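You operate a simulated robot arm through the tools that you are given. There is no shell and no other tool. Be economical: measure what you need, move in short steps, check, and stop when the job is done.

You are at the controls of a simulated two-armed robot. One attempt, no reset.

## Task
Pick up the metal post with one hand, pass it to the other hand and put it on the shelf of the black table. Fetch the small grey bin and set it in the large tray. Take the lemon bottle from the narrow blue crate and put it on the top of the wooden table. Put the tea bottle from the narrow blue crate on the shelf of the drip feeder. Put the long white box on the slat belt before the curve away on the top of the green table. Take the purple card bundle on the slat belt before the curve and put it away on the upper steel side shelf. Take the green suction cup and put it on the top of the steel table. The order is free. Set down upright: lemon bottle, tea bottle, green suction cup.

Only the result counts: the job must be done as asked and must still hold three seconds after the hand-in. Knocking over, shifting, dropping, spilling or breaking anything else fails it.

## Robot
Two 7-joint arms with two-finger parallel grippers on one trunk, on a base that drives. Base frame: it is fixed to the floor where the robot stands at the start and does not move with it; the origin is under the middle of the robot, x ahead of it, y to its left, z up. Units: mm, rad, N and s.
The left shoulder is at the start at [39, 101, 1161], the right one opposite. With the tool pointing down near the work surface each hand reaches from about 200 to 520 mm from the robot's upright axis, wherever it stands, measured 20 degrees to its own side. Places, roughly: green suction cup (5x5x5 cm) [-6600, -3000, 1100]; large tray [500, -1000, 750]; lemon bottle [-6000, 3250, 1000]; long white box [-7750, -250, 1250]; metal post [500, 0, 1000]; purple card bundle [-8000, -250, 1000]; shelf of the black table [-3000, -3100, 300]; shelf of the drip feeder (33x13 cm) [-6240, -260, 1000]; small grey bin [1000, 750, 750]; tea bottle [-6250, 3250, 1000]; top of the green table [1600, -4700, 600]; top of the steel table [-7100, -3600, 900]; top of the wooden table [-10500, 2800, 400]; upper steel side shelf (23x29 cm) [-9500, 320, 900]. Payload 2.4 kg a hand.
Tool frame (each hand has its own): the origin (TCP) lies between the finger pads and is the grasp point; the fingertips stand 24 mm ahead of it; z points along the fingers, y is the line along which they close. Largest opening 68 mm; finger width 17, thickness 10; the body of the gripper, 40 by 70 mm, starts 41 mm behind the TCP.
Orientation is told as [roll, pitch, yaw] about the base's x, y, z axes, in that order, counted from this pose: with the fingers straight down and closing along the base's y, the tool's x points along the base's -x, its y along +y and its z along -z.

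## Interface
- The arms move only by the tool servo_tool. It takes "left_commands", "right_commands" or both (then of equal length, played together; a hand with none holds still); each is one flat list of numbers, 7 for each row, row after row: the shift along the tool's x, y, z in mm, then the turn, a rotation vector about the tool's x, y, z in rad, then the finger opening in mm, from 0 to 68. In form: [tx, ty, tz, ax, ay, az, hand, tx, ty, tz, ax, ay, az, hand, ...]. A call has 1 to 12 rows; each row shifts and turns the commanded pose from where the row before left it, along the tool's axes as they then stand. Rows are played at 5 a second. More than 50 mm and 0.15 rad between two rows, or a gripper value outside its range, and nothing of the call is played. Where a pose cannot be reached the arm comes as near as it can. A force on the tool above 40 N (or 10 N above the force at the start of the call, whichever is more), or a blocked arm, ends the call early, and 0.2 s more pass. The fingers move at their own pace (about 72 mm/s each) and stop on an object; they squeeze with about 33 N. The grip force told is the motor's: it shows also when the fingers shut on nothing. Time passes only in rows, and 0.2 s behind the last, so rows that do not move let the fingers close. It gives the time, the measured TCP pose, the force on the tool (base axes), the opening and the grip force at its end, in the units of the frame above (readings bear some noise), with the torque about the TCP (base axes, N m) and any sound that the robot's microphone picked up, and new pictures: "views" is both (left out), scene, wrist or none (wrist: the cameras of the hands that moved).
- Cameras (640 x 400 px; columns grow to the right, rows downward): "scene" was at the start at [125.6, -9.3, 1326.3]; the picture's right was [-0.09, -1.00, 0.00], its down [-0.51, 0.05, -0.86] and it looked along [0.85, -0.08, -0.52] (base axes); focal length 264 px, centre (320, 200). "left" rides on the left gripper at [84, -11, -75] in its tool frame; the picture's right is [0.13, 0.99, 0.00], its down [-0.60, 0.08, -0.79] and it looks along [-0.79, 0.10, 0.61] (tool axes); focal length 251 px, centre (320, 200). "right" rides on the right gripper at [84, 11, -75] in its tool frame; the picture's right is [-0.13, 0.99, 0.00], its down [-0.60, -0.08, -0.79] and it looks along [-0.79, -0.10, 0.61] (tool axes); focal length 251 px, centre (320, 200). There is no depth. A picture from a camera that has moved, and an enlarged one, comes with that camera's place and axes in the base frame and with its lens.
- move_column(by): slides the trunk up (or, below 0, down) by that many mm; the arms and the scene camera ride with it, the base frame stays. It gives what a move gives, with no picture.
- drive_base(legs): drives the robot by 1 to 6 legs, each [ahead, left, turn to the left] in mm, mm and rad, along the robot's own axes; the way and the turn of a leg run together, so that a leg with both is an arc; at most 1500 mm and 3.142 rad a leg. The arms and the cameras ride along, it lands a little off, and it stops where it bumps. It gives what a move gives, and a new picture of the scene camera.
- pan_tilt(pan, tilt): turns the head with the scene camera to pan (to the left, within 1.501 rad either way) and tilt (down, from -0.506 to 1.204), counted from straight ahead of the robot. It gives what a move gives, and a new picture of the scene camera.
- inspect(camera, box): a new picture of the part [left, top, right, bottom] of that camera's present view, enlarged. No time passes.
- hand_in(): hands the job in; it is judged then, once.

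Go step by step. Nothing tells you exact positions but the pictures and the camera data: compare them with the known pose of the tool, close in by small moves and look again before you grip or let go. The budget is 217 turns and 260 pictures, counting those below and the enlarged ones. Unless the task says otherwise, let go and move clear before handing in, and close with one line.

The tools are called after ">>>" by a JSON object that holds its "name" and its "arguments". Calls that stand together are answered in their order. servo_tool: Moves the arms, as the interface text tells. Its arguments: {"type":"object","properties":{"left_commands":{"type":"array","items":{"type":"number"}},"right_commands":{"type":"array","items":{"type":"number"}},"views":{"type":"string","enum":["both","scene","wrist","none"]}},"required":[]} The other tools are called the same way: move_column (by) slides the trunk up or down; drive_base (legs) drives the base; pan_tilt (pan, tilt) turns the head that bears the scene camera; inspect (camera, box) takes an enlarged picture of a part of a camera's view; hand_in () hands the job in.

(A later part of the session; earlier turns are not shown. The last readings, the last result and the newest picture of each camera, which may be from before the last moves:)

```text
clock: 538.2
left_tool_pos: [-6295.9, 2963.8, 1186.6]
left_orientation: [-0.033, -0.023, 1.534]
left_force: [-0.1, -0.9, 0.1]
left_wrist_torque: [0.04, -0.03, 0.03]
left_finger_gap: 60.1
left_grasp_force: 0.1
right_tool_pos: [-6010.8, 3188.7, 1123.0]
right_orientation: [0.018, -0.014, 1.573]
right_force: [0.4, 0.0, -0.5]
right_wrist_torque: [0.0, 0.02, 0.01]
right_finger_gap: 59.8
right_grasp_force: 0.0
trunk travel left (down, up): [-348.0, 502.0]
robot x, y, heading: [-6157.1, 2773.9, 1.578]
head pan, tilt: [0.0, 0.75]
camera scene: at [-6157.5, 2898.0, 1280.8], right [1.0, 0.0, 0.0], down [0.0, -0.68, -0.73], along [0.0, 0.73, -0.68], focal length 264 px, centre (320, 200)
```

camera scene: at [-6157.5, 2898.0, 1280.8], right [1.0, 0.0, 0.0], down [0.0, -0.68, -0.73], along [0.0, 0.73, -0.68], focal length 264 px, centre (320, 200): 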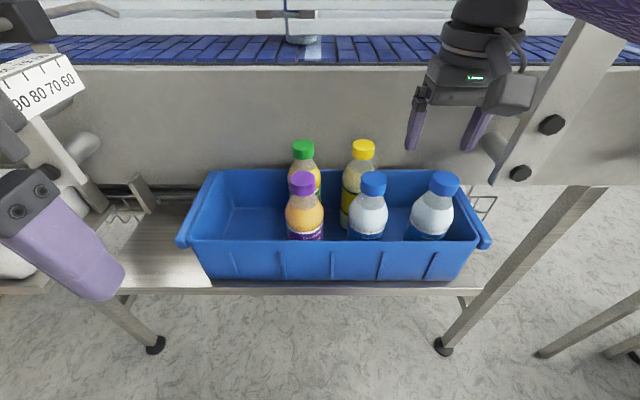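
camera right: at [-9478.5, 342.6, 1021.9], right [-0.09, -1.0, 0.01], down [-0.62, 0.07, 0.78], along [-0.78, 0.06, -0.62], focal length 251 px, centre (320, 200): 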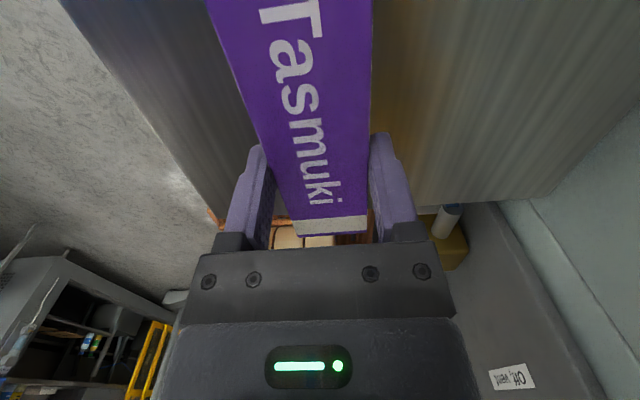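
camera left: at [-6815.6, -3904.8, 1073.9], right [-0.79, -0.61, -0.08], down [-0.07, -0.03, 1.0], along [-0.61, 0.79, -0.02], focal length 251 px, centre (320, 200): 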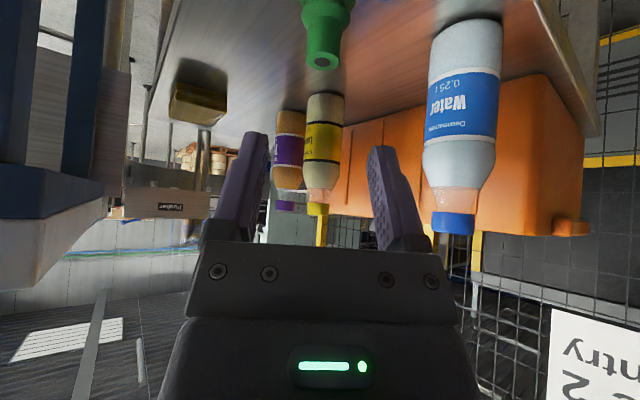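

Lemon cap ≈[−6093,3235,1074]; tea cap ≈[−6179,3153,1072]. Move the right hand above the lemon bottle.

>>> {"name": "servo_tool", "arguments": {"right_commands": [0, 27, -10, 0, 0, 0, 60, -15, 28, 0, 0, 0, 0, 60, -31, 27, 0, 0, 0, 0, 60, 0, 0, 0, 0, 0, 0, 60], "views": "both"}}

```text
clock: 539.2
left_tool_pos: [-6295.7, 2964.2, 1185.0]
left_orientation: [-0.033, -0.023, 1.534]
left_force: [0.3, -1.3, 0.1]
left_wrist_torque: [0.02, 0.0, 0.01]
left_finger_gap: 60.0
left_grasp_force: 0.0
right_tool_pos: [-6009.8, 3188.5, 1122.0]
right_orientation: [0.017, -0.013, 1.572]
right_force: [-0.3, 0.6, -0.1]
right_wrist_torque: [0.0, 0.01, 0.03]
right_finger_gap: 60.0
right_grasp_force: 0.1
right hand out of reach, approached as far as the arm can: row 1, 2, 3
trunk travel left (down, up): [-348.0, 502.0]
robot x, y, heading: [-6159.0, 2777.3, 1.575]
head pan, tilt: [0.0, 0.75]
camera scene: at [-6157.5, 2898.0, 1280.8], right [1.0, 0.0, 0.0], down [0.0, -0.68, -0.73], along [0.0, 0.73, -0.68], focal length 264 px, centre (320, 200)
camera right: at [-6019.1, 3105.0, 1196.5], right [-0.99, 0.13, 0.02], down [0.09, 0.59, 0.8], along [0.09, 0.79, -0.6], focal length 251 px, centre (320, 200)
```

scene: 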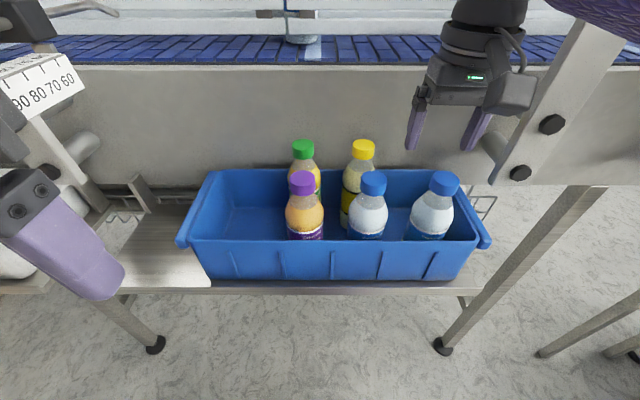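
right: 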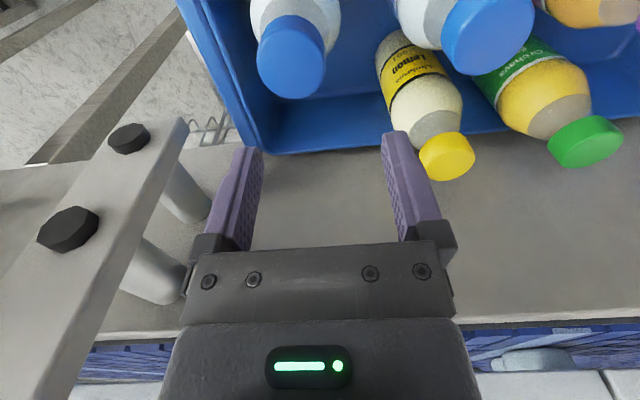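

The arm is at its limit here; raise the trunk 120 mm and retry from above.

>>> {"name": "move_column", "arguments": {"by": 150}}

>>> {"name": "servo_tool", "arguments": {"right_commands": [0, 0, 30, 0, 0, 0, 60, 0, 27, 25, 0, 0, 0, 60, -15, 28, 20, 0, 0, 0, 60, -31, 27, 0, 0, 0, 0, 60, 0, 0, 0, 0, 0, 0, 60], "views": "both"}}

```text
clock: 540.9
left_tool_pos: [-6296.6, 2963.9, 1336.2]
left_orientation: [-0.032, -0.022, 1.533]
left_force: [0.4, 0.5, 0.2]
left_wrist_torque: [0.01, 0.03, 0.01]
left_finger_gap: 60.0
left_grasp_force: 0.1
right_tool_pos: [-6012.0, 3178.2, 1291.4]
right_orientation: [0.019, -0.06, 1.568]
right_force: [-0.5, 0.1, -0.8]
right_wrist_torque: [0.01, -0.01, 0.03]
right_finger_gap: 59.9
right_grasp_force: 0.0
trunk travel left (down, up): [-498.0, 352.0]
robot x, y, heading: [-6156.7, 2773.3, 1.577]
head pan, tilt: [0.0, 0.75]
```

```text
clock: 542.1
left_tool_pos: [-6295.7, 2963.6, 1335.5]
left_orientation: [-0.034, -0.024, 1.534]
left_force: [-0.4, 0.2, -0.9]
left_wrist_torque: [0.01, 0.03, -0.02]
left_finger_gap: 59.8
left_grasp_force: 0.0
right_tool_pos: [-6046.0, 3174.2, 1212.9]
right_orientation: [0.021, -0.062, 1.57]
right_force: [-0.3, 0.6, 0.1]
right_wrist_torque: [0.01, -0.01, 0.01]
right_finger_gap: 60.2
right_grasp_force: 0.1
right hand out of reach, approached as far as the arm can: row 3, 4
trunk travel left (down, up): [-498.0, 352.0]
robot x, y, heading: [-6156.6, 2776.7, 1.577]
head pan, tilt: [0.0, 0.75]
camera scene: at [-6157.4, 2878.7, 1431.7], right [1.0, 0.0, 0.0], down [0.0, -0.68, -0.73], along [0.0, 0.73, -0.68], focal length 264 px, centre (320, 200)
camera right: at [-6053.9, 3086.9, 1283.0], right [-0.99, 0.13, 0.03], down [0.1, 0.55, 0.83], along [0.09, 0.82, -0.56], focal length 251 px, centre (320, 200)
```

scene: 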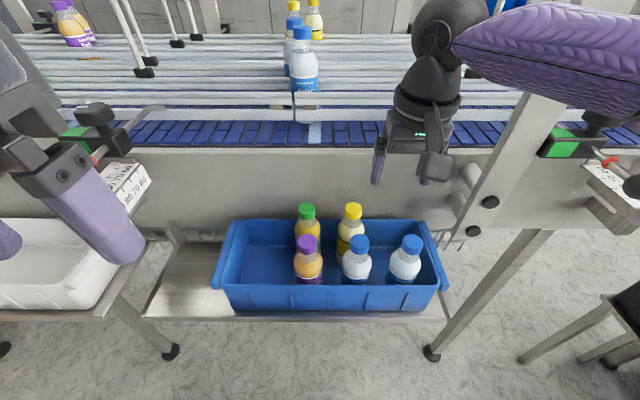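
right: 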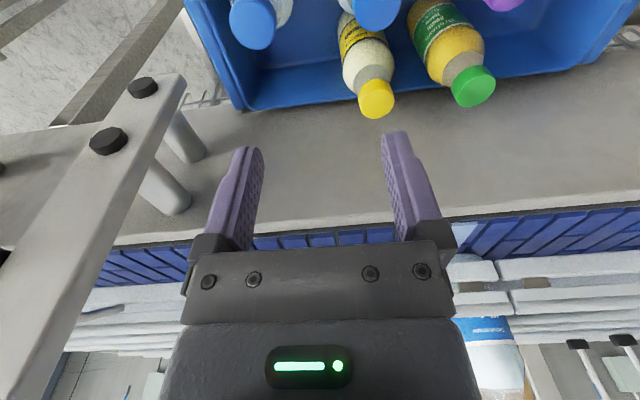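

Lemon cap confirmed at [−6093,3235,1072]. Advance the base 60 mm, pull the left hand back, then align.

>>> {"name": "servo_tool", "arguments": {"left_commands": [40, 0, 0, 0, 0, 0, 60, 40, 0, 0, 0, 0, 0, 60], "views": "none"}}

>>> {"name": "drive_base", "arguments": {"legs": [[62, 46, 0]]}}

>>> {"name": "servo_tool", "arguments": {"right_commands": [0, 0, 0, 0, 0.06, 0, 60, 0, 0, 30, 0, 0, 0, 60, 0, 0, 30, 0, 0, 0, 60, 0, 0, 0, 0, 0, 0, 60], "views": "wrist"}}

```text
clock: 542.7
left_tool_pos: [-6298.5, 2885.9, 1334.6]
left_orientation: [-0.033, -0.022, 1.534]
left_force: [-0.7, 0.4, 0.2]
left_wrist_torque: [-0.03, -0.02, 0.02]
left_finger_gap: 60.0
left_grasp_force: 0.2
right_tool_pos: [-6046.2, 3174.0, 1213.5]
right_orientation: [0.019, -0.061, 1.568]
right_force: [-0.4, 0.6, 0.4]
right_wrist_torque: [0.01, -0.02, -0.03]
right_finger_gap: 60.1
right_grasp_force: 0.1
trunk travel left (down, up): [-498.0, 352.0]
robot x, y, heading: [-6157.0, 2774.8, 1.574]
head pan, tilt: [0.0, 0.75]
```

```text
clock: 543.8
left_tool_pos: [-6343.8, 2947.4, 1334.5]
left_orientation: [-0.033, -0.022, 1.532]
left_force: [0.0, 0.8, -0.3]
left_wrist_torque: [-0.03, -0.01, -0.02]
left_finger_gap: 60.3
left_grasp_force: 0.0
right_tool_pos: [-6090.6, 3236.3, 1213.2]
right_orientation: [0.019, -0.061, 1.568]
right_force: [0.9, -0.3, 0.1]
right_wrist_torque: [-0.01, 0.0, 0.02]
right_finger_gap: 60.1
right_grasp_force: 0.0
trunk travel left (down, up): [-498.0, 352.0]
robot x, y, heading: [-6200.5, 2840.4, 1.575]
head pan, tilt: [0.0, 0.75]
camera scene: at [-6203.5, 2941.2, 1431.6], right [1.0, 0.0, 0.0], down [0.0, -0.68, -0.73], along [0.0, 0.73, -0.68], focal length 264 px, centre (320, 200)
```

scene: 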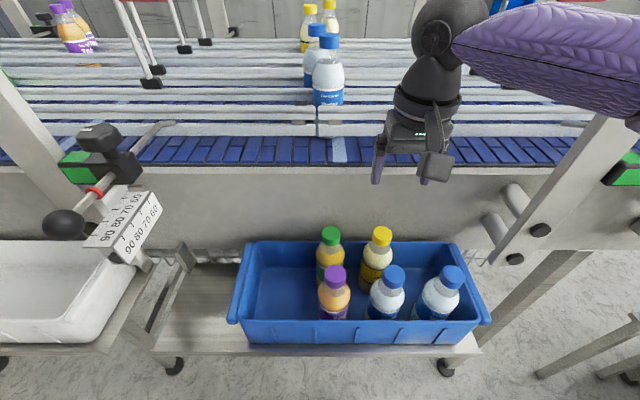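

```text
clock: 544.8
left_tool_pos: [-6342.0, 2947.2, 1334.5]
left_orientation: [-0.033, -0.024, 1.532]
left_force: [0.3, 0.9, 0.6]
left_wrist_torque: [-0.02, 0.0, -0.01]
left_finger_gap: 59.8
left_grasp_force: 0.1
right_tool_pos: [-6084.8, 3226.9, 1154.0]
right_orientation: [0.022, -0.003, 1.57]
right_force: [-0.4, 0.8, -0.4]
right_wrist_torque: [0.05, -0.02, 0.01]
right_finger_gap: 60.1
right_grasp_force: 0.0
right hand out of reach, approached as far as the arm can: row 1, 3
trunk travel left (down, up): [-498.0, 352.0]
robot x, y, heading: [-6203.0, 2837.0, 1.576]
head pan, tilt: [0.0, 0.75]
camera right: at [-6093.6, 3145.2, 1229.0], right [-0.99, 0.13, 0.02], down [0.1, 0.6, 0.79], along [0.09, 0.79, -0.61], focal length 251 px, centre (320, 200)
```

right: 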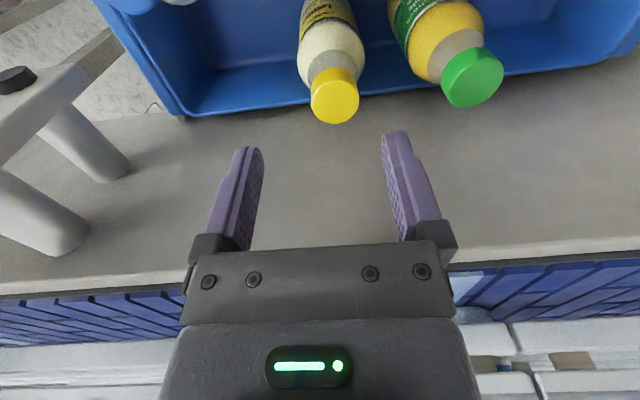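

>>> {"name": "servo_tool", "arguments": {"right_commands": [-12, 10, 20, 0, 0, 0, 60, 0, 0, 30, 0, 0, 0, 60, 0, 0, 0, 0, 0, 0, 60], "views": "wrist"}}

```text
clock: 545.5
left_tool_pos: [-6342.8, 2947.1, 1335.2]
left_orientation: [-0.034, -0.024, 1.531]
left_force: [-0.2, 0.0, 0.4]
left_wrist_torque: [-0.01, -0.02, 0.0]
left_finger_gap: 59.9
left_grasp_force: 0.0
right_tool_pos: [-6077.8, 3221.6, 1111.4]
right_orientation: [0.02, -0.001, 1.569]
right_force: [-0.8, -0.5, -0.7]
right_wrist_torque: [-0.03, -0.01, 0.02]
right_finger_gap: 60.2
right_grasp_force: 0.0
right hand out of reach, approached as far as the arm can: row 1, 2
trunk travel left (down, up): [-498.0, 352.0]
robot x, y, heading: [-6201.6, 2837.5, 1.572]
head pan, tilt: [0.0, 0.75]
camera right: at [-6086.1, 3137.6, 1185.6], right [-0.99, 0.13, 0.02], down [0.1, 0.6, 0.79], along [0.09, 0.79, -0.61], focal length 251 px, centre (320, 200)
```

right: 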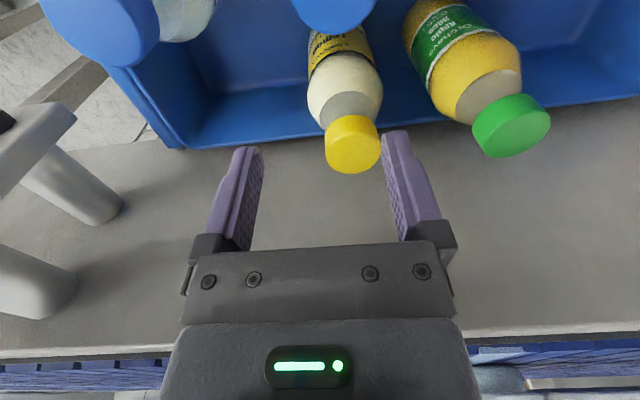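

>>> {"name": "drive_base", "arguments": {"legs": [[20, 20, 0]]}}

>>> {"name": "servo_tool", "arguments": {"right_commands": [0, 0, 15, 0, 0, 0, 60, 0, 0, 15, 0, 0, 0, 60, 0, 0, 0, 0, 0, 0, 60], "views": "wrist"}}

```text
clock: 546.4
left_tool_pos: [-6364.7, 2968.3, 1333.3]
left_orientation: [-0.034, -0.022, 1.533]
left_force: [0.0, 0.2, 0.5]
left_wrist_torque: [-0.03, -0.01, 0.0]
left_finger_gap: 59.7
left_grasp_force: 0.1
right_tool_pos: [-6098.0, 3239.8, 1111.1]
right_orientation: [0.02, 0.0, 1.568]
right_force: [0.2, 0.0, 0.3]
right_wrist_torque: [-0.02, -0.02, -0.02]
right_finger_gap: 59.9
right_grasp_force: 0.0
trunk travel left (down, up): [-498.0, 352.0]
robot x, y, heading: [-6223.9, 2858.4, 1.577]
head pan, tilt: [0.0, 0.75]
camera scene: at [-6223.8, 2961.2, 1431.6], right [1.0, 0.0, 0.0], down [0.0, -0.68, -0.73], along [0.0, 0.73, -0.68], focal length 264 px, centre (320, 200)
```

scene: 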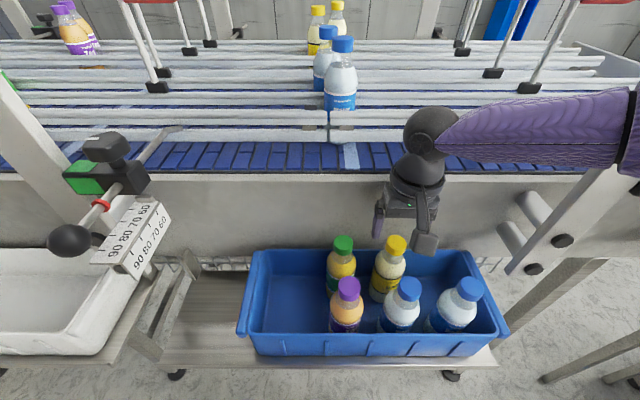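

```text
clock: 547.2
left_tool_pos: [-6363.3, 2966.1, 1334.9]
left_orientation: [-0.033, -0.024, 1.534]
left_force: [0.3, 0.4, 0.4]
left_wrist_torque: [0.01, 0.02, 0.0]
left_finger_gap: 60.0
left_grasp_force: 0.1
right_tool_pos: [-6090.9, 3233.8, 1085.3]
right_orientation: [0.023, -0.005, 1.569]
right_force: [-0.1, 0.8, 0.0]
right_wrist_torque: [-0.02, 0.01, 0.0]
right_finger_gap: 59.7
right_grasp_force: 0.1
right hand out of reach, approached as far as the arm can: row 1, 2
trunk travel left (down, up): [-498.0, 352.0]
robot x, y, heading: [-6220.4, 2859.1, 1.57]
head pan, tilt: [0.0, 0.75]
camera right: at [-6098.8, 3150.1, 1160.2], right [-0.99, 0.13, 0.02], down [0.1, 0.6, 0.79], along [0.09, 0.79, -0.61], focal length 251 px, centre (320, 200)
```

right: 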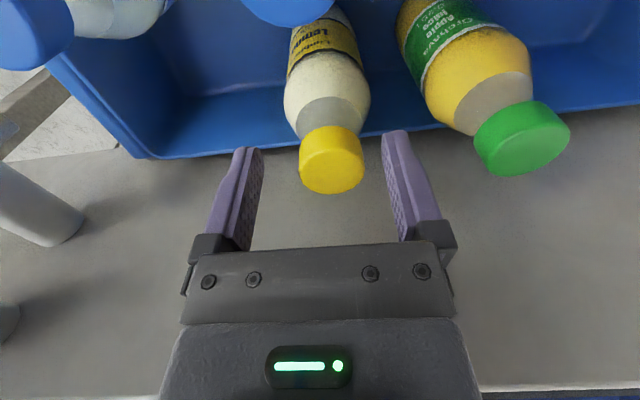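

Aligned within 6 mm. Lower with the column and close on the cap.

>>> {"name": "move_column", "arguments": {"by": -24}}

>>> {"name": "servo_tool", "arguments": {"right_commands": [0, 0, 0, 0, 0, 0, 40, 0, 0, 0, 0, 0, 0, 10, 0, 0, 0, 0, 0, 0, 10, 0, 0, 0, 0, 0, 0, 10], "views": "wrist"}}

```text
clock: 547.9
left_tool_pos: [-6362.0, 2966.9, 1310.4]
left_orientation: [-0.032, -0.024, 1.531]
left_force: [0.3, -0.2, 0.0]
left_wrist_torque: [0.04, 0.03, -0.03]
left_finger_gap: 59.7
left_grasp_force: 0.1
right_tool_pos: [-6090.5, 3233.4, 1061.4]
right_orientation: [0.02, -0.003, 1.569]
right_force: [1.8, 0.5, 0.9]
right_wrist_torque: [-0.01, 0.0, 0.01]
right_finger_gap: 60.0
right_grasp_force: 0.0
trunk travel left (down, up): [-474.0, 376.0]
robot x, y, heading: [-6223.5, 2857.8, 1.572]
head pan, tilt: [0.0, 0.75]
```

```text
clock: 548.9
left_tool_pos: [-6361.9, 2967.1, 1310.1]
left_orientation: [-0.033, -0.023, 1.532]
left_force: [0.7, 0.3, 0.2]
left_wrist_torque: [-0.01, 0.01, 0.01]
left_finger_gap: 59.8
left_grasp_force: 0.0
right_tool_pos: [-6091.1, 3233.4, 1062.1]
right_orientation: [0.021, -0.001, 1.569]
right_force: [-1.2, 0.7, 4.8]
right_wrist_torque: [0.25, -0.01, 0.04]
right_finger_gap: 47.8
right_grasp_force: 33.1
trunk travel left (down, up): [-474.0, 376.0]
robot x, y, heading: [-6219.5, 2860.3, 1.575]
head pan, tilt: [0.0, 0.75]
camera right: at [-6099.5, 3150.2, 1136.6], right [-0.99, 0.13, 0.02], down [0.1, 0.6, 0.79], along [0.09, 0.79, -0.61], focal length 251 px, centre (320, 200)
```

right: 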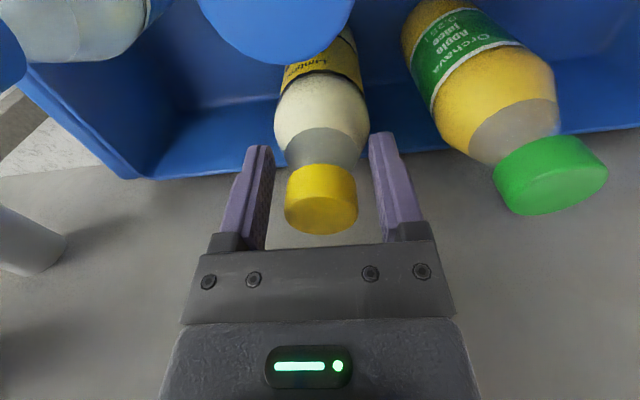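

The fingertips grip the tapered shoulder; reopen, raise 14 mm and grip the cap itself.

>>> {"name": "servo_tool", "arguments": {"right_commands": [0, 0, 0, 0, 0, 0, 60, 0, 0, 0, 0, 0, 0, 60], "views": "none"}}

>>> {"name": "move_column", "arguments": {"by": 14}}

>>> {"name": "servo_tool", "arguments": {"right_commands": [0, 0, 0, 0, 0, 0, 40, 0, 0, 0, 0, 0, 0, 10, 0, 0, 0, 0, 0, 0, 10, 0, 0, 0, 0, 0, 0, 10], "views": "wrist"}}

```text
clock: 549.5
left_tool_pos: [-6362.8, 2966.4, 1310.5]
left_orientation: [-0.033, -0.024, 1.534]
left_force: [-0.5, -1.2, 0.1]
left_wrist_torque: [0.0, 0.03, 0.02]
left_finger_gap: 60.1
left_grasp_force: 0.0
right_tool_pos: [-6091.2, 3232.8, 1062.5]
right_orientation: [0.021, 0.0, 1.569]
right_force: [0.2, -0.2, 1.3]
right_wrist_torque: [0.01, -0.02, -0.04]
right_finger_gap: 60.0
right_grasp_force: 0.1
trunk travel left (down, up): [-474.0, 376.0]
robot x, y, heading: [-6220.5, 2855.4, 1.577]
head pan, tilt: [0.0, 0.75]
```

```text
clock: 550.1
left_tool_pos: [-6363.5, 2965.6, 1324.4]
left_orientation: [-0.034, -0.022, 1.531]
left_force: [-0.6, 1.2, 0.4]
left_wrist_torque: [0.04, -0.01, 0.0]
left_finger_gap: 60.1
left_grasp_force: 0.1
right_tool_pos: [-6091.1, 3232.7, 1077.1]
right_orientation: [0.02, -0.002, 1.568]
right_force: [-0.1, -0.5, 0.5]
right_wrist_torque: [0.0, 0.01, 0.03]
right_finger_gap: 59.8
right_grasp_force: 0.0
trunk travel left (down, up): [-488.0, 362.0]
robot x, y, heading: [-6221.7, 2859.0, 1.571]
head pan, tilt: [0.0, 0.75]
```

```text
clock: 551.1
left_tool_pos: [-6362.9, 2965.5, 1325.3]
left_orientation: [-0.033, -0.025, 1.532]
left_force: [-0.5, 0.9, 0.0]
left_wrist_torque: [0.02, 0.02, 0.01]
left_finger_gap: 60.2
left_grasp_force: 0.1
right_tool_pos: [-6090.4, 3232.3, 1075.4]
right_orientation: [0.02, -0.002, 1.57]
right_force: [-0.3, -1.1, 2.6]
right_wrist_torque: [0.07, -0.04, 0.03]
right_finger_gap: 41.7
right_grasp_force: 33.4
trunk travel left (down, up): [-488.0, 362.0]
robot x, y, heading: [-6223.5, 2859.0, 1.577]
head pan, tilt: [0.0, 0.75]
camera right: at [-6099.4, 3150.2, 1150.5], right [-0.99, 0.13, 0.02], down [0.1, 0.6, 0.79], along [0.09, 0.79, -0.61], focal length 251 px, centre (320, 200)
```

right: 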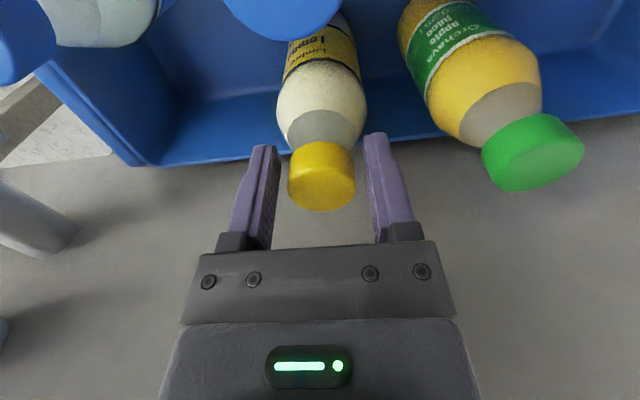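

Still on the shoulder; the cap is higher. Reopen, raise 15 mm more, and close.

>>> {"name": "servo_tool", "arguments": {"right_commands": [0, 0, 0, 0, 0, 0, 60, 0, 0, 0, 0, 0, 0, 60], "views": "none"}}

>>> {"name": "move_column", "arguments": {"by": 13}}

>>> {"name": "drive_base", "arguments": {"legs": [[6, 2, 0]]}}

>>> {"name": "servo_tool", "arguments": {"right_commands": [0, 0, 0, 0, 0, 0, 40, 0, 0, 0, 0, 0, 0, 10, 0, 0, 0, 0, 0, 0, 10, 0, 0, 0, 0, 0, 0, 10], "views": "wrist"}}

```text
clock: 551.7
left_tool_pos: [-6363.2, 2967.6, 1324.1]
left_orientation: [-0.033, -0.027, 1.533]
left_force: [0.3, -0.3, 0.2]
left_wrist_torque: [-0.02, 0.01, -0.02]
left_finger_gap: 59.9
left_grasp_force: 0.1
right_tool_pos: [-6091.0, 3233.7, 1075.2]
right_orientation: [0.022, -0.002, 1.568]
right_force: [0.3, 0.6, 0.4]
right_wrist_torque: [0.0, -0.02, -0.03]
right_finger_gap: 59.9
right_grasp_force: 0.1
trunk travel left (down, up): [-488.0, 362.0]
robot x, y, heading: [-6223.5, 2859.2, 1.575]
head pan, tilt: [0.0, 0.75]
```

```text
clock: 552.3
left_tool_pos: [-6364.4, 2967.1, 1337.6]
left_orientation: [-0.033, -0.024, 1.532]
left_force: [0.2, -0.3, 0.7]
left_wrist_torque: [0.01, 0.0, -0.02]
left_finger_gap: 59.9
left_grasp_force: 0.0
right_tool_pos: [-6091.2, 3233.1, 1088.8]
right_orientation: [0.02, -0.001, 1.569]
right_force: [-0.7, 0.0, -0.5]
right_wrist_torque: [0.0, 0.0, 0.01]
right_finger_gap: 59.8
right_grasp_force: 0.1
trunk travel left (down, up): [-501.0, 349.0]
robot x, y, heading: [-6219.4, 2857.9, 1.57]
head pan, tilt: [0.0, 0.75]
```

```text
clock: 553.0
left_tool_pos: [-6366.0, 2974.0, 1337.6]
left_orientation: [-0.033, -0.022, 1.532]
left_force: [-0.4, -0.1, -1.4]
left_wrist_torque: [-0.01, 0.01, 0.01]
left_finger_gap: 60.1
left_grasp_force: 0.1
right_tool_pos: [-6092.1, 3239.5, 1088.5]
right_orientation: [0.022, -0.002, 1.57]
right_force: [0.2, 0.5, 0.1]
right_wrist_torque: [-0.01, 0.02, 0.01]
right_finger_gap: 60.2
right_grasp_force: 0.1
trunk travel left (down, up): [-501.0, 349.0]
robot x, y, heading: [-6224.7, 2865.3, 1.575]
head pan, tilt: [0.0, 0.75]
camera scene: at [-6224.7, 2966.2, 1434.7], right [1.0, 0.0, 0.0], down [0.0, -0.68, -0.73], along [0.0, 0.73, -0.68], focal length 264 px, centre (320, 200)
```

scene: 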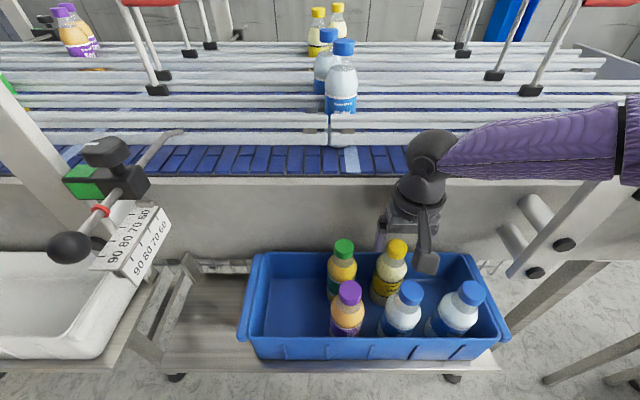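

```text
clock: 554.0
left_tool_pos: [-6365.6, 2974.0, 1338.1]
left_orientation: [-0.033, -0.024, 1.532]
left_force: [0.3, -0.5, -0.8]
left_wrist_torque: [0.0, 0.04, 0.0]
left_finger_gap: 60.1
left_grasp_force: 0.1
right_tool_pos: [-6093.5, 3238.2, 1090.0]
right_orientation: [0.022, -0.002, 1.57]
right_force: [-0.2, -0.2, 4.1]
right_wrist_torque: [0.03, -0.01, -0.02]
right_finger_gap: 36.1
right_grasp_force: 32.9
trunk travel left (down, up): [-501.0, 349.0]
robot x, y, heading: [-6222.5, 2862.6, 1.571]
head pan, tilt: [0.0, 0.75]
camera right: at [-6101.0, 3155.5, 1163.8], right [-0.99, 0.13, 0.02], down [0.1, 0.6, 0.79], along [0.09, 0.79, -0.61], focal length 251 px, centre (320, 200)
```

right: 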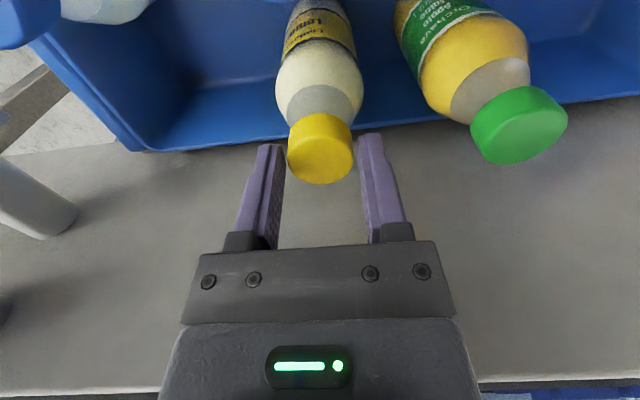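

>>> {"name": "servo_tool", "arguments": {"right_commands": [0, 0, 0, 0, 0, 0, 60, 0, 0, 0, 0, 0, 0, 60], "views": "none"}}

>>> {"name": "move_column", "arguments": {"by": 12}}

>>> {"name": "servo_tool", "arguments": {"right_commands": [0, 0, 0, 0, 0, 0, 40, 0, 0, 0, 0, 0, 0, 10, 0, 0, 0, 0, 0, 0, 10, 0, 0, 0, 0, 0, 0, 10], "views": "wrist"}}

```text
clock: 554.6
left_tool_pos: [-6364.4, 2972.1, 1336.3]
left_orientation: [-0.033, -0.025, 1.532]
left_force: [0.7, -0.8, 0.8]
left_wrist_torque: [0.0, 0.03, 0.03]
left_finger_gap: 60.0
left_grasp_force: 0.0
right_tool_pos: [-6091.6, 3238.8, 1088.9]
right_orientation: [0.021, 0.0, 1.568]
right_force: [0.8, -1.1, 0.0]
right_wrist_torque: [-0.03, 0.01, -0.02]
right_finger_gap: 60.0
right_grasp_force: 0.1
trunk travel left (down, up): [-501.0, 349.0]
robot x, y, heading: [-6224.1, 2863.7, 1.573]
head pan, tilt: [0.0, 0.75]
```

```text
clock: 555.2
left_tool_pos: [-6364.4, 2972.3, 1348.9]
left_orientation: [-0.033, -0.023, 1.533]
left_force: [0.4, -0.2, 0.1]
left_wrist_torque: [-0.01, 0.03, 0.01]
left_finger_gap: 59.9
left_grasp_force: 0.1
right_tool_pos: [-6092.7, 3237.8, 1100.8]
right_orientation: [0.022, -0.005, 1.568]
right_force: [-0.2, -1.2, -0.2]
right_wrist_torque: [-0.03, 0.02, -0.01]
right_finger_gap: 60.1
right_grasp_force: 0.0
trunk travel left (down, up): [-513.0, 337.0]
robot x, y, heading: [-6225.8, 2863.8, 1.573]
head pan, tilt: [0.0, 0.75]
```

```text
clock: 556.2
left_tool_pos: [-6365.1, 2972.9, 1349.5]
left_orientation: [-0.034, -0.024, 1.532]
left_force: [1.0, 0.7, -1.3]
left_wrist_torque: [0.01, 0.0, 0.0]
left_finger_gap: 60.0
left_grasp_force: 0.0
right_tool_pos: [-6090.8, 3237.7, 1101.4]
right_orientation: [0.023, -0.004, 1.568]
right_force: [-1.0, 0.0, 0.1]
right_wrist_torque: [-0.05, 0.0, 0.02]
right_finger_gap: 10.3
right_grasp_force: 0.0
trunk travel left (down, up): [-513.0, 337.0]
robot x, y, heading: [-6225.6, 2863.5, 1.574]
head pan, tilt: [0.0, 0.75]
camera right: at [-6100.3, 3155.2, 1175.8], right [-0.99, 0.13, 0.02], down [0.1, 0.6, 0.79], along [0.09, 0.79, -0.61], focal length 251 px, centre (320, 200)
```

right: 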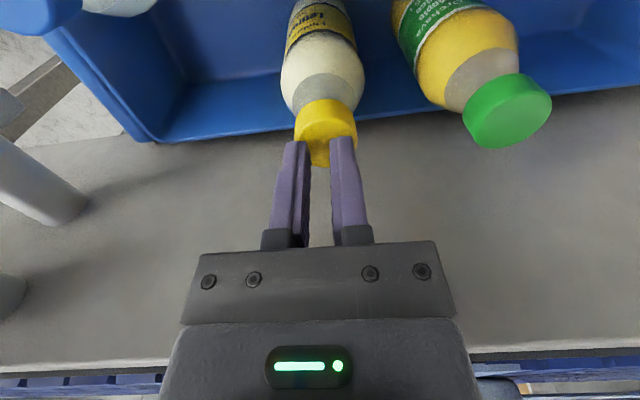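

Cap top is at z≈1075, diameter ~36. Best height is TCP ≈1082. Open, lower, close.

>>> {"name": "servo_tool", "arguments": {"right_commands": [0, 0, 0, 0, 0, 0, 60, 0, 0, 0, 0, 0, 0, 60, 0, 0, 0, 0, 0, 0, 60], "views": "none"}}

>>> {"name": "move_column", "arguments": {"by": -19}}

>>> {"name": "servo_tool", "arguments": {"right_commands": [0, 0, 0, 0, 0, 0, 40, 0, 0, 0, 0, 0, 0, 10, 0, 0, 0, 0, 0, 0, 10, 0, 0, 0, 0, 0, 0, 10], "views": "none"}}

>>> {"name": "move_column", "arguments": {"by": 30}}

>>> {"name": "inspect", "arguments": {"camera": "scene", "box": [220, 200, 540, 400]}}

```text
clock: 557.0
left_tool_pos: [-6364.5, 2973.2, 1349.0]
left_orientation: [-0.033, -0.025, 1.532]
left_force: [0.3, -0.1, -0.2]
left_wrist_torque: [0.02, 0.02, 0.0]
left_finger_gap: 60.0
left_grasp_force: 0.0
right_tool_pos: [-6092.2, 3237.9, 1101.4]
right_orientation: [0.023, -0.003, 1.569]
right_force: [0.1, -0.2, -1.2]
right_wrist_torque: [-0.02, -0.01, -0.02]
right_finger_gap: 60.1
right_grasp_force: 0.1
trunk travel left (down, up): [-513.0, 337.0]
robot x, y, heading: [-6225.8, 2861.5, 1.573]
head pan, tilt: [0.0, 0.75]
```

```text
clock: 557.7
left_tool_pos: [-6364.2, 2973.1, 1330.6]
left_orientation: [-0.032, -0.024, 1.533]
left_force: [0.5, 0.4, 0.4]
left_wrist_torque: [0.04, -0.03, 0.01]
left_finger_gap: 60.0
left_grasp_force: 0.1
right_tool_pos: [-6092.3, 3238.1, 1082.1]
right_orientation: [0.023, -0.003, 1.567]
right_force: [0.0, 0.0, -0.3]
right_wrist_torque: [0.01, 0.0, 0.03]
right_finger_gap: 60.0
right_grasp_force: 0.0
trunk travel left (down, up): [-494.0, 356.0]
robot x, y, heading: [-6223.8, 2862.6, 1.575]
head pan, tilt: [0.0, 0.75]
```

```text
clock: 558.7
left_tool_pos: [-6365.0, 2972.5, 1331.2]
left_orientation: [-0.034, -0.025, 1.533]
left_force: [-0.4, 0.8, 0.7]
left_wrist_torque: [-0.01, 0.02, 0.0]
left_finger_gap: 60.1
left_grasp_force: 0.0
right_tool_pos: [-6090.9, 3238.6, 1082.6]
right_orientation: [0.023, -0.004, 1.57]
right_force: [-0.5, 0.2, 1.8]
right_wrist_torque: [0.1, 0.02, 0.02]
right_finger_gap: 39.2
right_grasp_force: 33.3
trunk travel left (down, up): [-494.0, 356.0]
robot x, y, heading: [-6223.2, 2862.8, 1.571]
head pan, tilt: [0.0, 0.75]
```

```text
clock: 559.5
left_tool_pos: [-6363.9, 2973.5, 1360.9]
left_orientation: [-0.033, -0.025, 1.532]
left_force: [0.4, 0.3, 0.0]
left_wrist_torque: [-0.03, -0.02, 0.02]
left_finger_gap: 60.1
left_grasp_force: 0.1
right_tool_pos: [-6090.9, 3237.2, 1112.2]
right_orientation: [0.021, -0.004, 1.569]
right_force: [0.0, -0.2, -2.4]
right_wrist_torque: [-0.01, 0.0, 0.01]
right_finger_gap: 39.3
right_grasp_force: 32.7
trunk travel left (down, up): [-524.0, 326.0]
robot x, y, heading: [-6223.7, 2860.8, 1.573]
head pan, tilt: [0.0, 0.75]
```

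```text
2.00 times, centred on (380, 300) of scene
camera zoom: at [-6224.5, 2964.1, 1457.8], right [1.0, 0.0, 0.0], down [0.0, -0.68, -0.73], along [0.0, 0.73, -0.68], focal length 528 px, centre (200, 0)
```

zoom: 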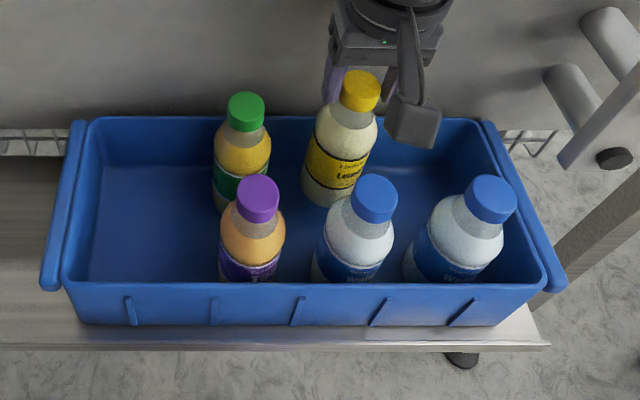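

Lemon bottle is lifted (2.4 N). Raise further, back off, then tuck the right hand aside to fetch the tea with the left.

>>> {"name": "move_column", "arguments": {"by": 165}}

>>> {"name": "drive_base", "arguments": {"legs": [[-330, 0, 0]]}}

>>> {"name": "servo_tool", "arguments": {"right_commands": [25, -25, 20, 0, 0, 0, 10, 25, -25, 20, 0, 0, 0, 10, 25, -25, 20, 0, 0, 0, 10, 25, -25, 20, 0, 0, 0, 10, 25, -25, 0, 0, 0, 0, 10], "left_commands": [0, 0, 40, 0, 0, 0, 60, 0, 0, 40, 0, 0, 0, 60, 0, -10, 40, 0, 0, 0, 60, -25, -20, 30, 0, 0, 0, 60, -25, -20, 30, 0, 0, 0, 60], "views": "scene"}}

```text
clock: 561.3
left_tool_pos: [-6364.2, 2972.9, 1526.5]
left_orientation: [-0.032, -0.023, 1.531]
left_force: [0.5, 0.8, -0.1]
left_wrist_torque: [0.0, 0.0, 0.0]
left_finger_gap: 60.0
left_grasp_force: 0.1
right_tool_pos: [-6090.7, 3235.8, 1285.7]
right_orientation: [0.026, -0.021, 1.57]
right_force: [-0.1, -0.1, -2.8]
right_wrist_torque: [0.03, -0.03, 0.01]
right_finger_gap: 39.0
right_grasp_force: 32.8
trunk travel left (down, up): [-689.0, 161.0]
robot x, y, heading: [-6224.5, 2865.1, 1.57]
head pan, tilt: [0.0, 0.75]
```

```text
clock: 563.5
left_tool_pos: [-6363.5, 2640.2, 1525.0]
left_orientation: [-0.033, -0.025, 1.54]
left_force: [0.4, -0.2, 0.3]
left_wrist_torque: [0.01, 0.02, 0.01]
left_finger_gap: 59.7
left_grasp_force: 0.0
right_tool_pos: [-6092.2, 2906.8, 1284.2]
right_orientation: [0.024, -0.021, 1.576]
right_force: [0.3, 0.4, -1.6]
right_wrist_torque: [0.01, -0.01, 0.0]
right_finger_gap: 39.0
right_grasp_force: 32.7
trunk travel left (down, up): [-689.0, 161.0]
robot x, y, heading: [-6224.4, 2534.0, 1.584]
head pan, tilt: [0.0, 0.75]
camera scene: at [-6222.7, 2625.8, 1623.0], right [1.0, 0.01, 0.0], down [0.01, -0.68, -0.73], along [-0.01, 0.73, -0.68], focal length 264 px, centre (320, 200)
```

scene: 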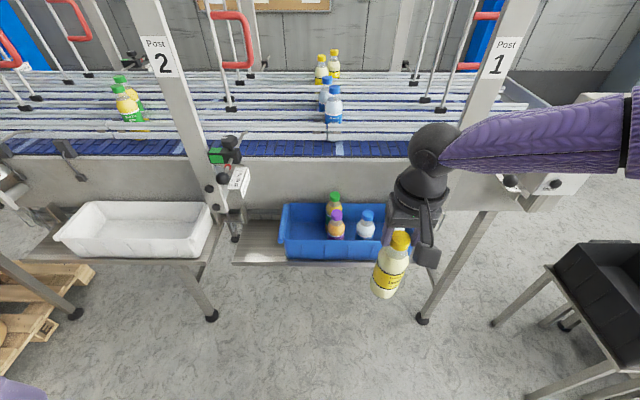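

```text
clock: 564.5
left_tool_pos: [-6329.0, 2691.8, 1437.0]
left_orientation: [-0.018, -0.007, 1.509]
left_force: [-9.9, 15.9, 7.1]
left_wrist_torque: [-2.09, -0.77, -1.1]
left_finger_gap: 59.7
left_grasp_force: 0.1
left hand out of reach, approached as far as the arm can: row 2, 3
right_tool_pos: [-6001.9, 2819.0, 1208.1]
right_orientation: [0.025, -0.019, 1.578]
right_force: [0.7, -0.5, -3.0]
right_wrist_torque: [-0.01, 0.01, 0.0]
right_finger_gap: 39.0
right_grasp_force: 33.6
trunk travel left (down, up): [-689.0, 161.0]
robot x, y, heading: [-6221.5, 2536.7, 1.587]
head pan, tilt: [0.0, 0.75]
stopped in row 4 (left hand): the force on the tool passed its limit at 239 N (the readings are from after the stop); the commanded pose is now the measured one
camera scene: at [-6221.9, 2627.3, 1622.9], right [1.0, 0.01, 0.0], down [0.01, -0.68, -0.73], along [-0.01, 0.73, -0.68], focal length 264 px, centre (320, 200)
```

scene: 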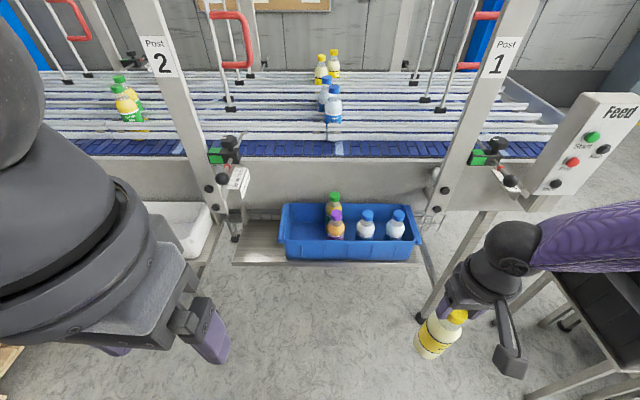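

Left hand brushed the robot's own head; move it forward and down, clear of the body.

>>> {"name": "servo_tool", "arguments": {"left_commands": [-35, 15, 0, 0, 0, 0, 60, -40, 5, 0, 0, 0, 0, 60, -40, 0, 15, 0, 0, 0, 60, -35, 0, 30, 0, 0, 0, 60, 0, 0, 45, 0, 0, 0, 60, 0, 0, 45, 0, 0, 0, 60, 0, 0, 45, 0, 0, 0, 60], "views": "none"}}

```text
clock: 566.1
left_tool_pos: [-6335.8, 2844.1, 1256.1]
left_orientation: [-0.02, -0.008, 1.511]
left_force: [0.5, 0.4, 0.4]
left_wrist_torque: [0.0, 0.03, 0.03]
left_finger_gap: 60.0
left_grasp_force: 0.1
right_tool_pos: [-6003.8, 2818.6, 1208.0]
right_orientation: [0.025, -0.02, 1.578]
right_force: [-0.8, -0.2, -2.3]
right_wrist_torque: [0.01, -0.02, 0.0]
right_finger_gap: 38.9
right_grasp_force: 33.4
trunk travel left (down, up): [-689.0, 161.0]
robot x, y, heading: [-6221.1, 2533.0, 1.583]
head pan, tilt: [0.0, 0.75]
```

>>> {"name": "move_column", "arguments": {"by": -100}}

>>> {"name": "servo_tool", "arguments": {"left_commands": [-35, 0, 0, 0, 0, 0, 60, -35, 0, 0, 0, 0, 0, 60, -35, 0, 0, 0, 0, 0, 60], "views": "none"}}

>>> {"name": "drive_base", "arguments": {"legs": [[190, -160, -0.012]]}}

>>> {"name": "inspect", "arguments": {"camera": "left", "box": [0, 0, 640, 400]}}

```text
clock: 567.4
left_tool_pos: [-6338.0, 2844.1, 1157.5]
left_orientation: [-0.019, -0.007, 1.511]
left_force: [0.0, -0.1, -0.3]
left_wrist_torque: [0.02, 0.02, 0.01]
left_finger_gap: 60.1
left_grasp_force: 0.1
right_tool_pos: [-6002.9, 2818.9, 1108.4]
right_orientation: [0.025, -0.02, 1.578]
right_force: [-0.2, -0.9, -2.8]
right_wrist_torque: [-0.01, -0.02, 0.02]
right_finger_gap: 38.9
right_grasp_force: 32.4
trunk travel left (down, up): [-589.0, 261.0]
robot x, y, heading: [-6224.3, 2532.4, 1.584]
head pan, tilt: [0.0, 0.75]
```

```text
clock: 568.2
left_tool_pos: [-6368.1, 2912.0, 1186.8]
left_orientation: [-0.021, -0.007, 1.512]
left_force: [1.0, -0.1, -0.1]
left_wrist_torque: [0.01, 0.03, 0.0]
left_finger_gap: 59.9
left_grasp_force: 0.1
left hand out of reach, approached as far as the arm can: row 1, 2, 3
right_tool_pos: [-6003.7, 2818.8, 1108.6]
right_orientation: [0.024, -0.02, 1.578]
right_force: [-0.2, 0.3, -2.4]
right_wrist_torque: [0.0, 0.03, 0.02]
right_finger_gap: 38.7
right_grasp_force: 33.3
trunk travel left (down, up): [-589.0, 261.0]
robot x, y, heading: [-6219.5, 2533.6, 1.591]
head pan, tilt: [0.0, 0.75]
```

```text
clock: 570.0
left_tool_pos: [-6200.7, 3100.3, 1187.4]
left_orientation: [-0.017, -0.008, 1.494]
left_force: [-0.8, -0.5, 0.4]
left_wrist_torque: [0.01, 0.02, -0.04]
left_finger_gap: 59.8
left_grasp_force: 0.1
right_tool_pos: [-5836.2, 3001.4, 1107.0]
right_orientation: [0.025, -0.019, 1.562]
right_force: [0.1, -0.3, -2.5]
right_wrist_torque: [-0.01, 0.01, -0.02]
right_finger_gap: 38.6
right_grasp_force: 32.9
trunk travel left (down, up): [-589.0, 261.0]
robot x, y, heading: [-6061.2, 2718.4, 1.564]
head pan, tilt: [0.0, 0.75]
camera scene: at [-6059.5, 2816.5, 1522.9], right [1.0, 0.0, 0.0], down [0.0, -0.68, -0.73], along [0.0, 0.73, -0.68], focal length 264 px, centre (320, 200)
```

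scene: 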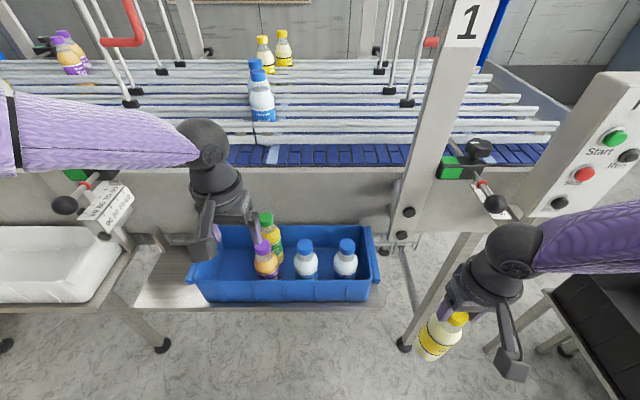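

```text
1.00 times, centred on (320, 200) of left (not enlarged: the box is as wide or as high as the picture)
camera zoom: at [-6196.9, 3014.8, 1260.2], right [-1.0, -0.05, -0.02], down [-0.05, 0.6, 0.8], along [-0.03, 0.8, -0.61], focal length 251 px, centre (320, 200)
```

zoom: 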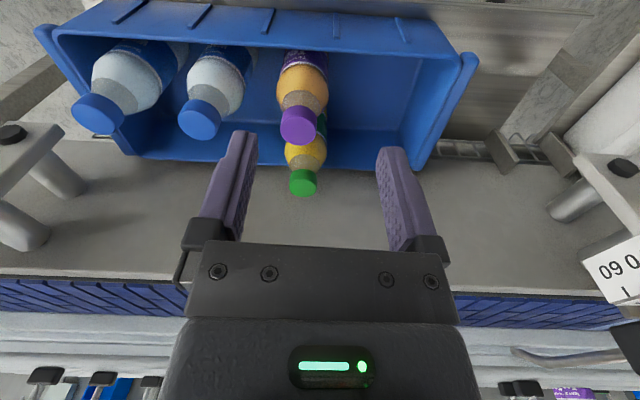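

Tea cap at ≈[−6182,3152,1075]. Align and lower.

>>> {"name": "servo_tool", "arguments": {"left_commands": [0, 0, 25, 0, 0, 0, 60, -18, -5, 20, 0, 0, 0, 60, -18, -5, 20, 0, 0, 0, 60, -17, -5, 15, 0, 0, 0, 60, 0, 0, 0, 0, 0, 0, 60], "views": "wrist"}}

```text
clock: 571.2
left_tool_pos: [-6219.7, 3094.2, 1156.4]
left_orientation: [-0.019, -0.008, 1.497]
left_force: [-0.4, 0.0, 0.2]
left_wrist_torque: [0.03, 0.02, 0.0]
left_finger_gap: 60.0
left_grasp_force: 0.1
left hand out of reach, approached as far as the arm can: row 1, 2, 3, 4
right_tool_pos: [-5837.4, 3001.0, 1107.8]
right_orientation: [0.025, -0.021, 1.563]
right_force: [-0.5, -0.4, -2.5]
right_wrist_torque: [-0.03, 0.0, -0.02]
right_finger_gap: 38.8
right_grasp_force: 32.7
trunk travel left (down, up): [-589.0, 261.0]
robot x, y, heading: [-6060.2, 2719.3, 1.568]
head pan, tilt: [0.0, 0.75]
camera left: at [-6215.9, 3009.5, 1230.9], right [-1.0, -0.05, -0.02], down [-0.05, 0.6, 0.8], along [-0.03, 0.8, -0.6], focal length 251 px, centre (320, 200)
```

left: 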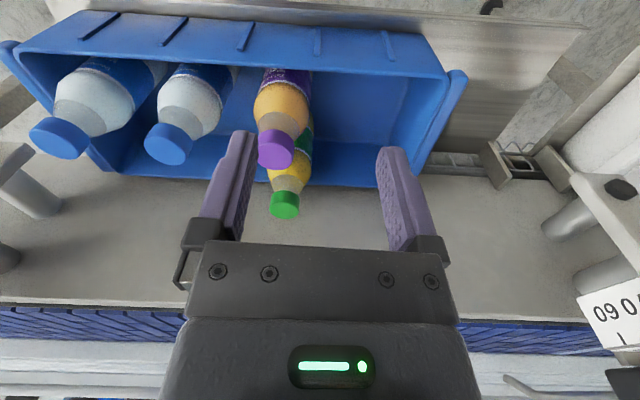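

Arm motion is constrained; use the base and column for the final alignment (keeping the lemon bottle clear).

>>> {"name": "servo_tool", "arguments": {"right_commands": [35, 0, 0, 0, 0, 0, 10, 35, 0, 0, 0, 0, 0, 10], "views": "none"}}

>>> {"name": "drive_base", "arguments": {"legs": [[58, -38, 0]]}}

>>> {"name": "move_column", "arguments": {"by": -45}}

>>> {"name": "inspect", "arguments": {"camera": "left", "box": [0, 0, 640, 400]}}

```text
clock: 571.8
left_tool_pos: [-6218.9, 3094.0, 1157.2]
left_orientation: [-0.018, -0.009, 1.493]
left_force: [0.3, 0.8, -0.2]
left_wrist_torque: [-0.02, -0.01, 0.0]
left_finger_gap: 60.2
left_grasp_force: 0.1
right_tool_pos: [-5838.1, 2931.2, 1107.1]
right_orientation: [0.025, -0.021, 1.561]
right_force: [-0.5, 0.5, -2.3]
right_wrist_torque: [0.02, 0.0, 0.0]
right_finger_gap: 38.6
right_grasp_force: 32.8
trunk travel left (down, up): [-589.0, 261.0]
robot x, y, heading: [-6062.9, 2719.1, 1.571]
head pan, tilt: [0.0, 0.75]
```

```text
clock: 572.8
left_tool_pos: [-6181.1, 3153.2, 1157.2]
left_orientation: [-0.019, -0.006, 1.494]
left_force: [-0.4, 0.4, 0.1]
left_wrist_torque: [0.03, 0.03, -0.01]
left_finger_gap: 59.8
left_grasp_force: 0.0
right_tool_pos: [-5800.2, 2990.9, 1106.2]
right_orientation: [0.024, -0.02, 1.561]
right_force: [-0.9, -0.1, -2.5]
right_wrist_torque: [-0.01, -0.04, -0.03]
right_finger_gap: 38.5
right_grasp_force: 33.3
trunk travel left (down, up): [-589.0, 261.0]
robot x, y, heading: [-6024.9, 2774.8, 1.565]
head pan, tilt: [0.0, 0.75]
camera scene: at [-6021.6, 2874.0, 1522.8], right [1.0, -0.01, 0.0], down [0.0, -0.68, -0.73], along [0.0, 0.73, -0.68], focal length 264 px, centre (320, 200)
```

scene: 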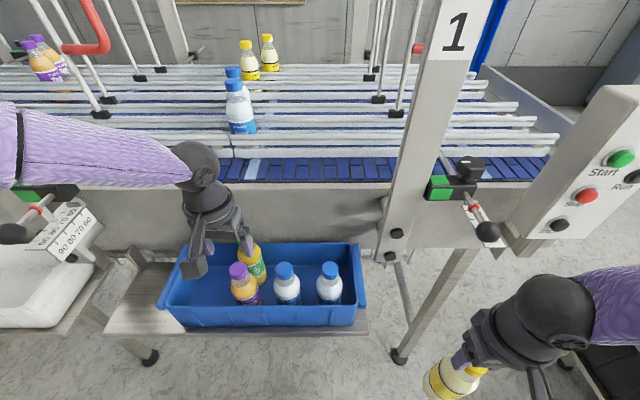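

```text
clock: 573.7
left_tool_pos: [-6180.7, 3151.6, 1113.2]
left_orientation: [-0.02, -0.01, 1.494]
left_force: [0.0, 0.6, 1.1]
left_wrist_torque: [0.01, -0.02, 0.02]
left_finger_gap: 60.0
left_grasp_force: 0.0
right_tool_pos: [-5799.3, 2988.9, 1061.8]
right_orientation: [0.025, -0.02, 1.561]
right_force: [-0.3, 0.2, -3.4]
right_wrist_torque: [0.0, -0.03, -0.04]
right_finger_gap: 38.6
right_grasp_force: 33.1
trunk travel left (down, up): [-544.0, 306.0]
robot x, y, heading: [-6023.7, 2775.2, 1.562]
head pan, tilt: [0.0, 0.75]
```

```text
1.00 times, centred on (320, 200) of left (not enlarged: the box is as wide or as high as the picture)
camera zoom: at [-6177.7, 3066.7, 1186.0], right [-1.0, -0.05, -0.02], down [-0.05, 0.6, 0.8], along [-0.03, 0.8, -0.6], focal length 251 px, centre (320, 200)
```

zoom: 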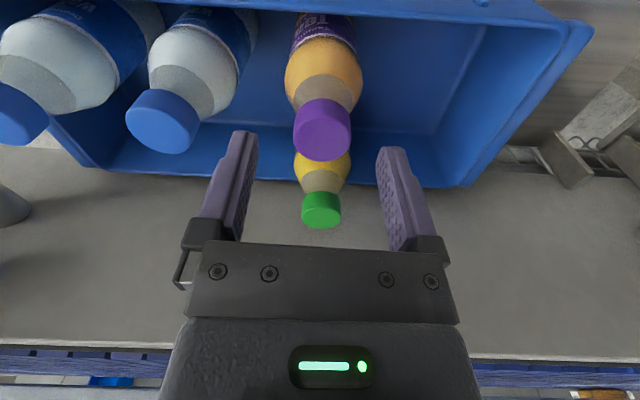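

Aligned. Lower 30, close, and lift.

>>> {"name": "move_column", "arguments": {"by": -31}}

>>> {"name": "servo_tool", "arguments": {"left_commands": [0, 0, 0, 0, 0, 0, 45, 0, 0, 0, 0, 0, 0, 10, 0, 0, 0, 0, 0, 0, 10, 0, 0, 0, 0, 0, 0, 10], "views": "none"}}

>>> {"name": "move_column", "arguments": {"by": 40}}

>>> {"name": "inspect", "arguments": {"camera": "scene", "box": [120, 180, 440, 380]}}

```text
clock: 574.5
left_tool_pos: [-6181.2, 3151.8, 1082.3]
left_orientation: [-0.018, -0.008, 1.494]
left_force: [0.0, 0.1, 0.2]
left_wrist_torque: [0.0, 0.01, 0.02]
left_finger_gap: 60.0
left_grasp_force: 0.0
right_tool_pos: [-5799.3, 2988.3, 1030.6]
right_orientation: [0.026, -0.023, 1.56]
right_force: [0.0, -0.3, -1.8]
right_wrist_torque: [0.01, 0.04, 0.0]
right_finger_gap: 38.5
right_grasp_force: 33.2
trunk travel left (down, up): [-513.0, 337.0]
robot x, y, heading: [-6024.4, 2776.8, 1.565]
head pan, tilt: [0.0, 0.75]
```

```text
clock: 575.5
left_tool_pos: [-6179.4, 3152.5, 1081.3]
left_orientation: [-0.018, -0.009, 1.494]
left_force: [-0.2, 0.6, 3.0]
left_wrist_torque: [0.07, -0.14, -0.03]
left_finger_gap: 39.3
left_grasp_force: 33.2
right_tool_pos: [-5799.6, 2988.9, 1030.8]
right_orientation: [0.025, -0.02, 1.56]
right_force: [0.6, 0.4, -2.9]
right_wrist_torque: [-0.01, -0.05, 0.03]
right_finger_gap: 38.6
right_grasp_force: 33.6
trunk travel left (down, up): [-513.0, 337.0]
robot x, y, heading: [-6025.5, 2776.0, 1.566]
head pan, tilt: [0.0, 0.75]
```

```text
clock: 576.3
left_tool_pos: [-6180.7, 3151.1, 1121.4]
left_orientation: [-0.02, -0.008, 1.495]
left_force: [-0.5, 0.0, -2.5]
left_wrist_torque: [-0.02, -0.03, -0.01]
left_finger_gap: 39.2
left_grasp_force: 32.9
right_tool_pos: [-5800.2, 2989.1, 1070.5]
right_orientation: [0.023, -0.02, 1.559]
right_force: [0.2, 0.2, -2.9]
right_wrist_torque: [-0.03, 0.0, -0.03]
right_finger_gap: 38.4
right_grasp_force: 32.9
trunk travel left (down, up): [-553.0, 297.0]
robot x, y, heading: [-6023.0, 2774.8, 1.566]
head pan, tilt: [0.0, 0.75]
```

```text
2.00 times, centred on (280, 280) of scene
camera zoom: at [-6022.5, 2875.0, 1486.8], right [1.0, -0.01, 0.0], down [0.0, -0.68, -0.73], along [0.0, 0.73, -0.68], focal length 528 px, centre (400, 40)
```

zoom: 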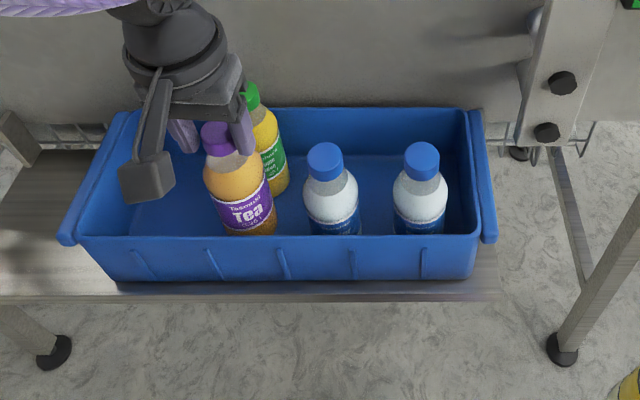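

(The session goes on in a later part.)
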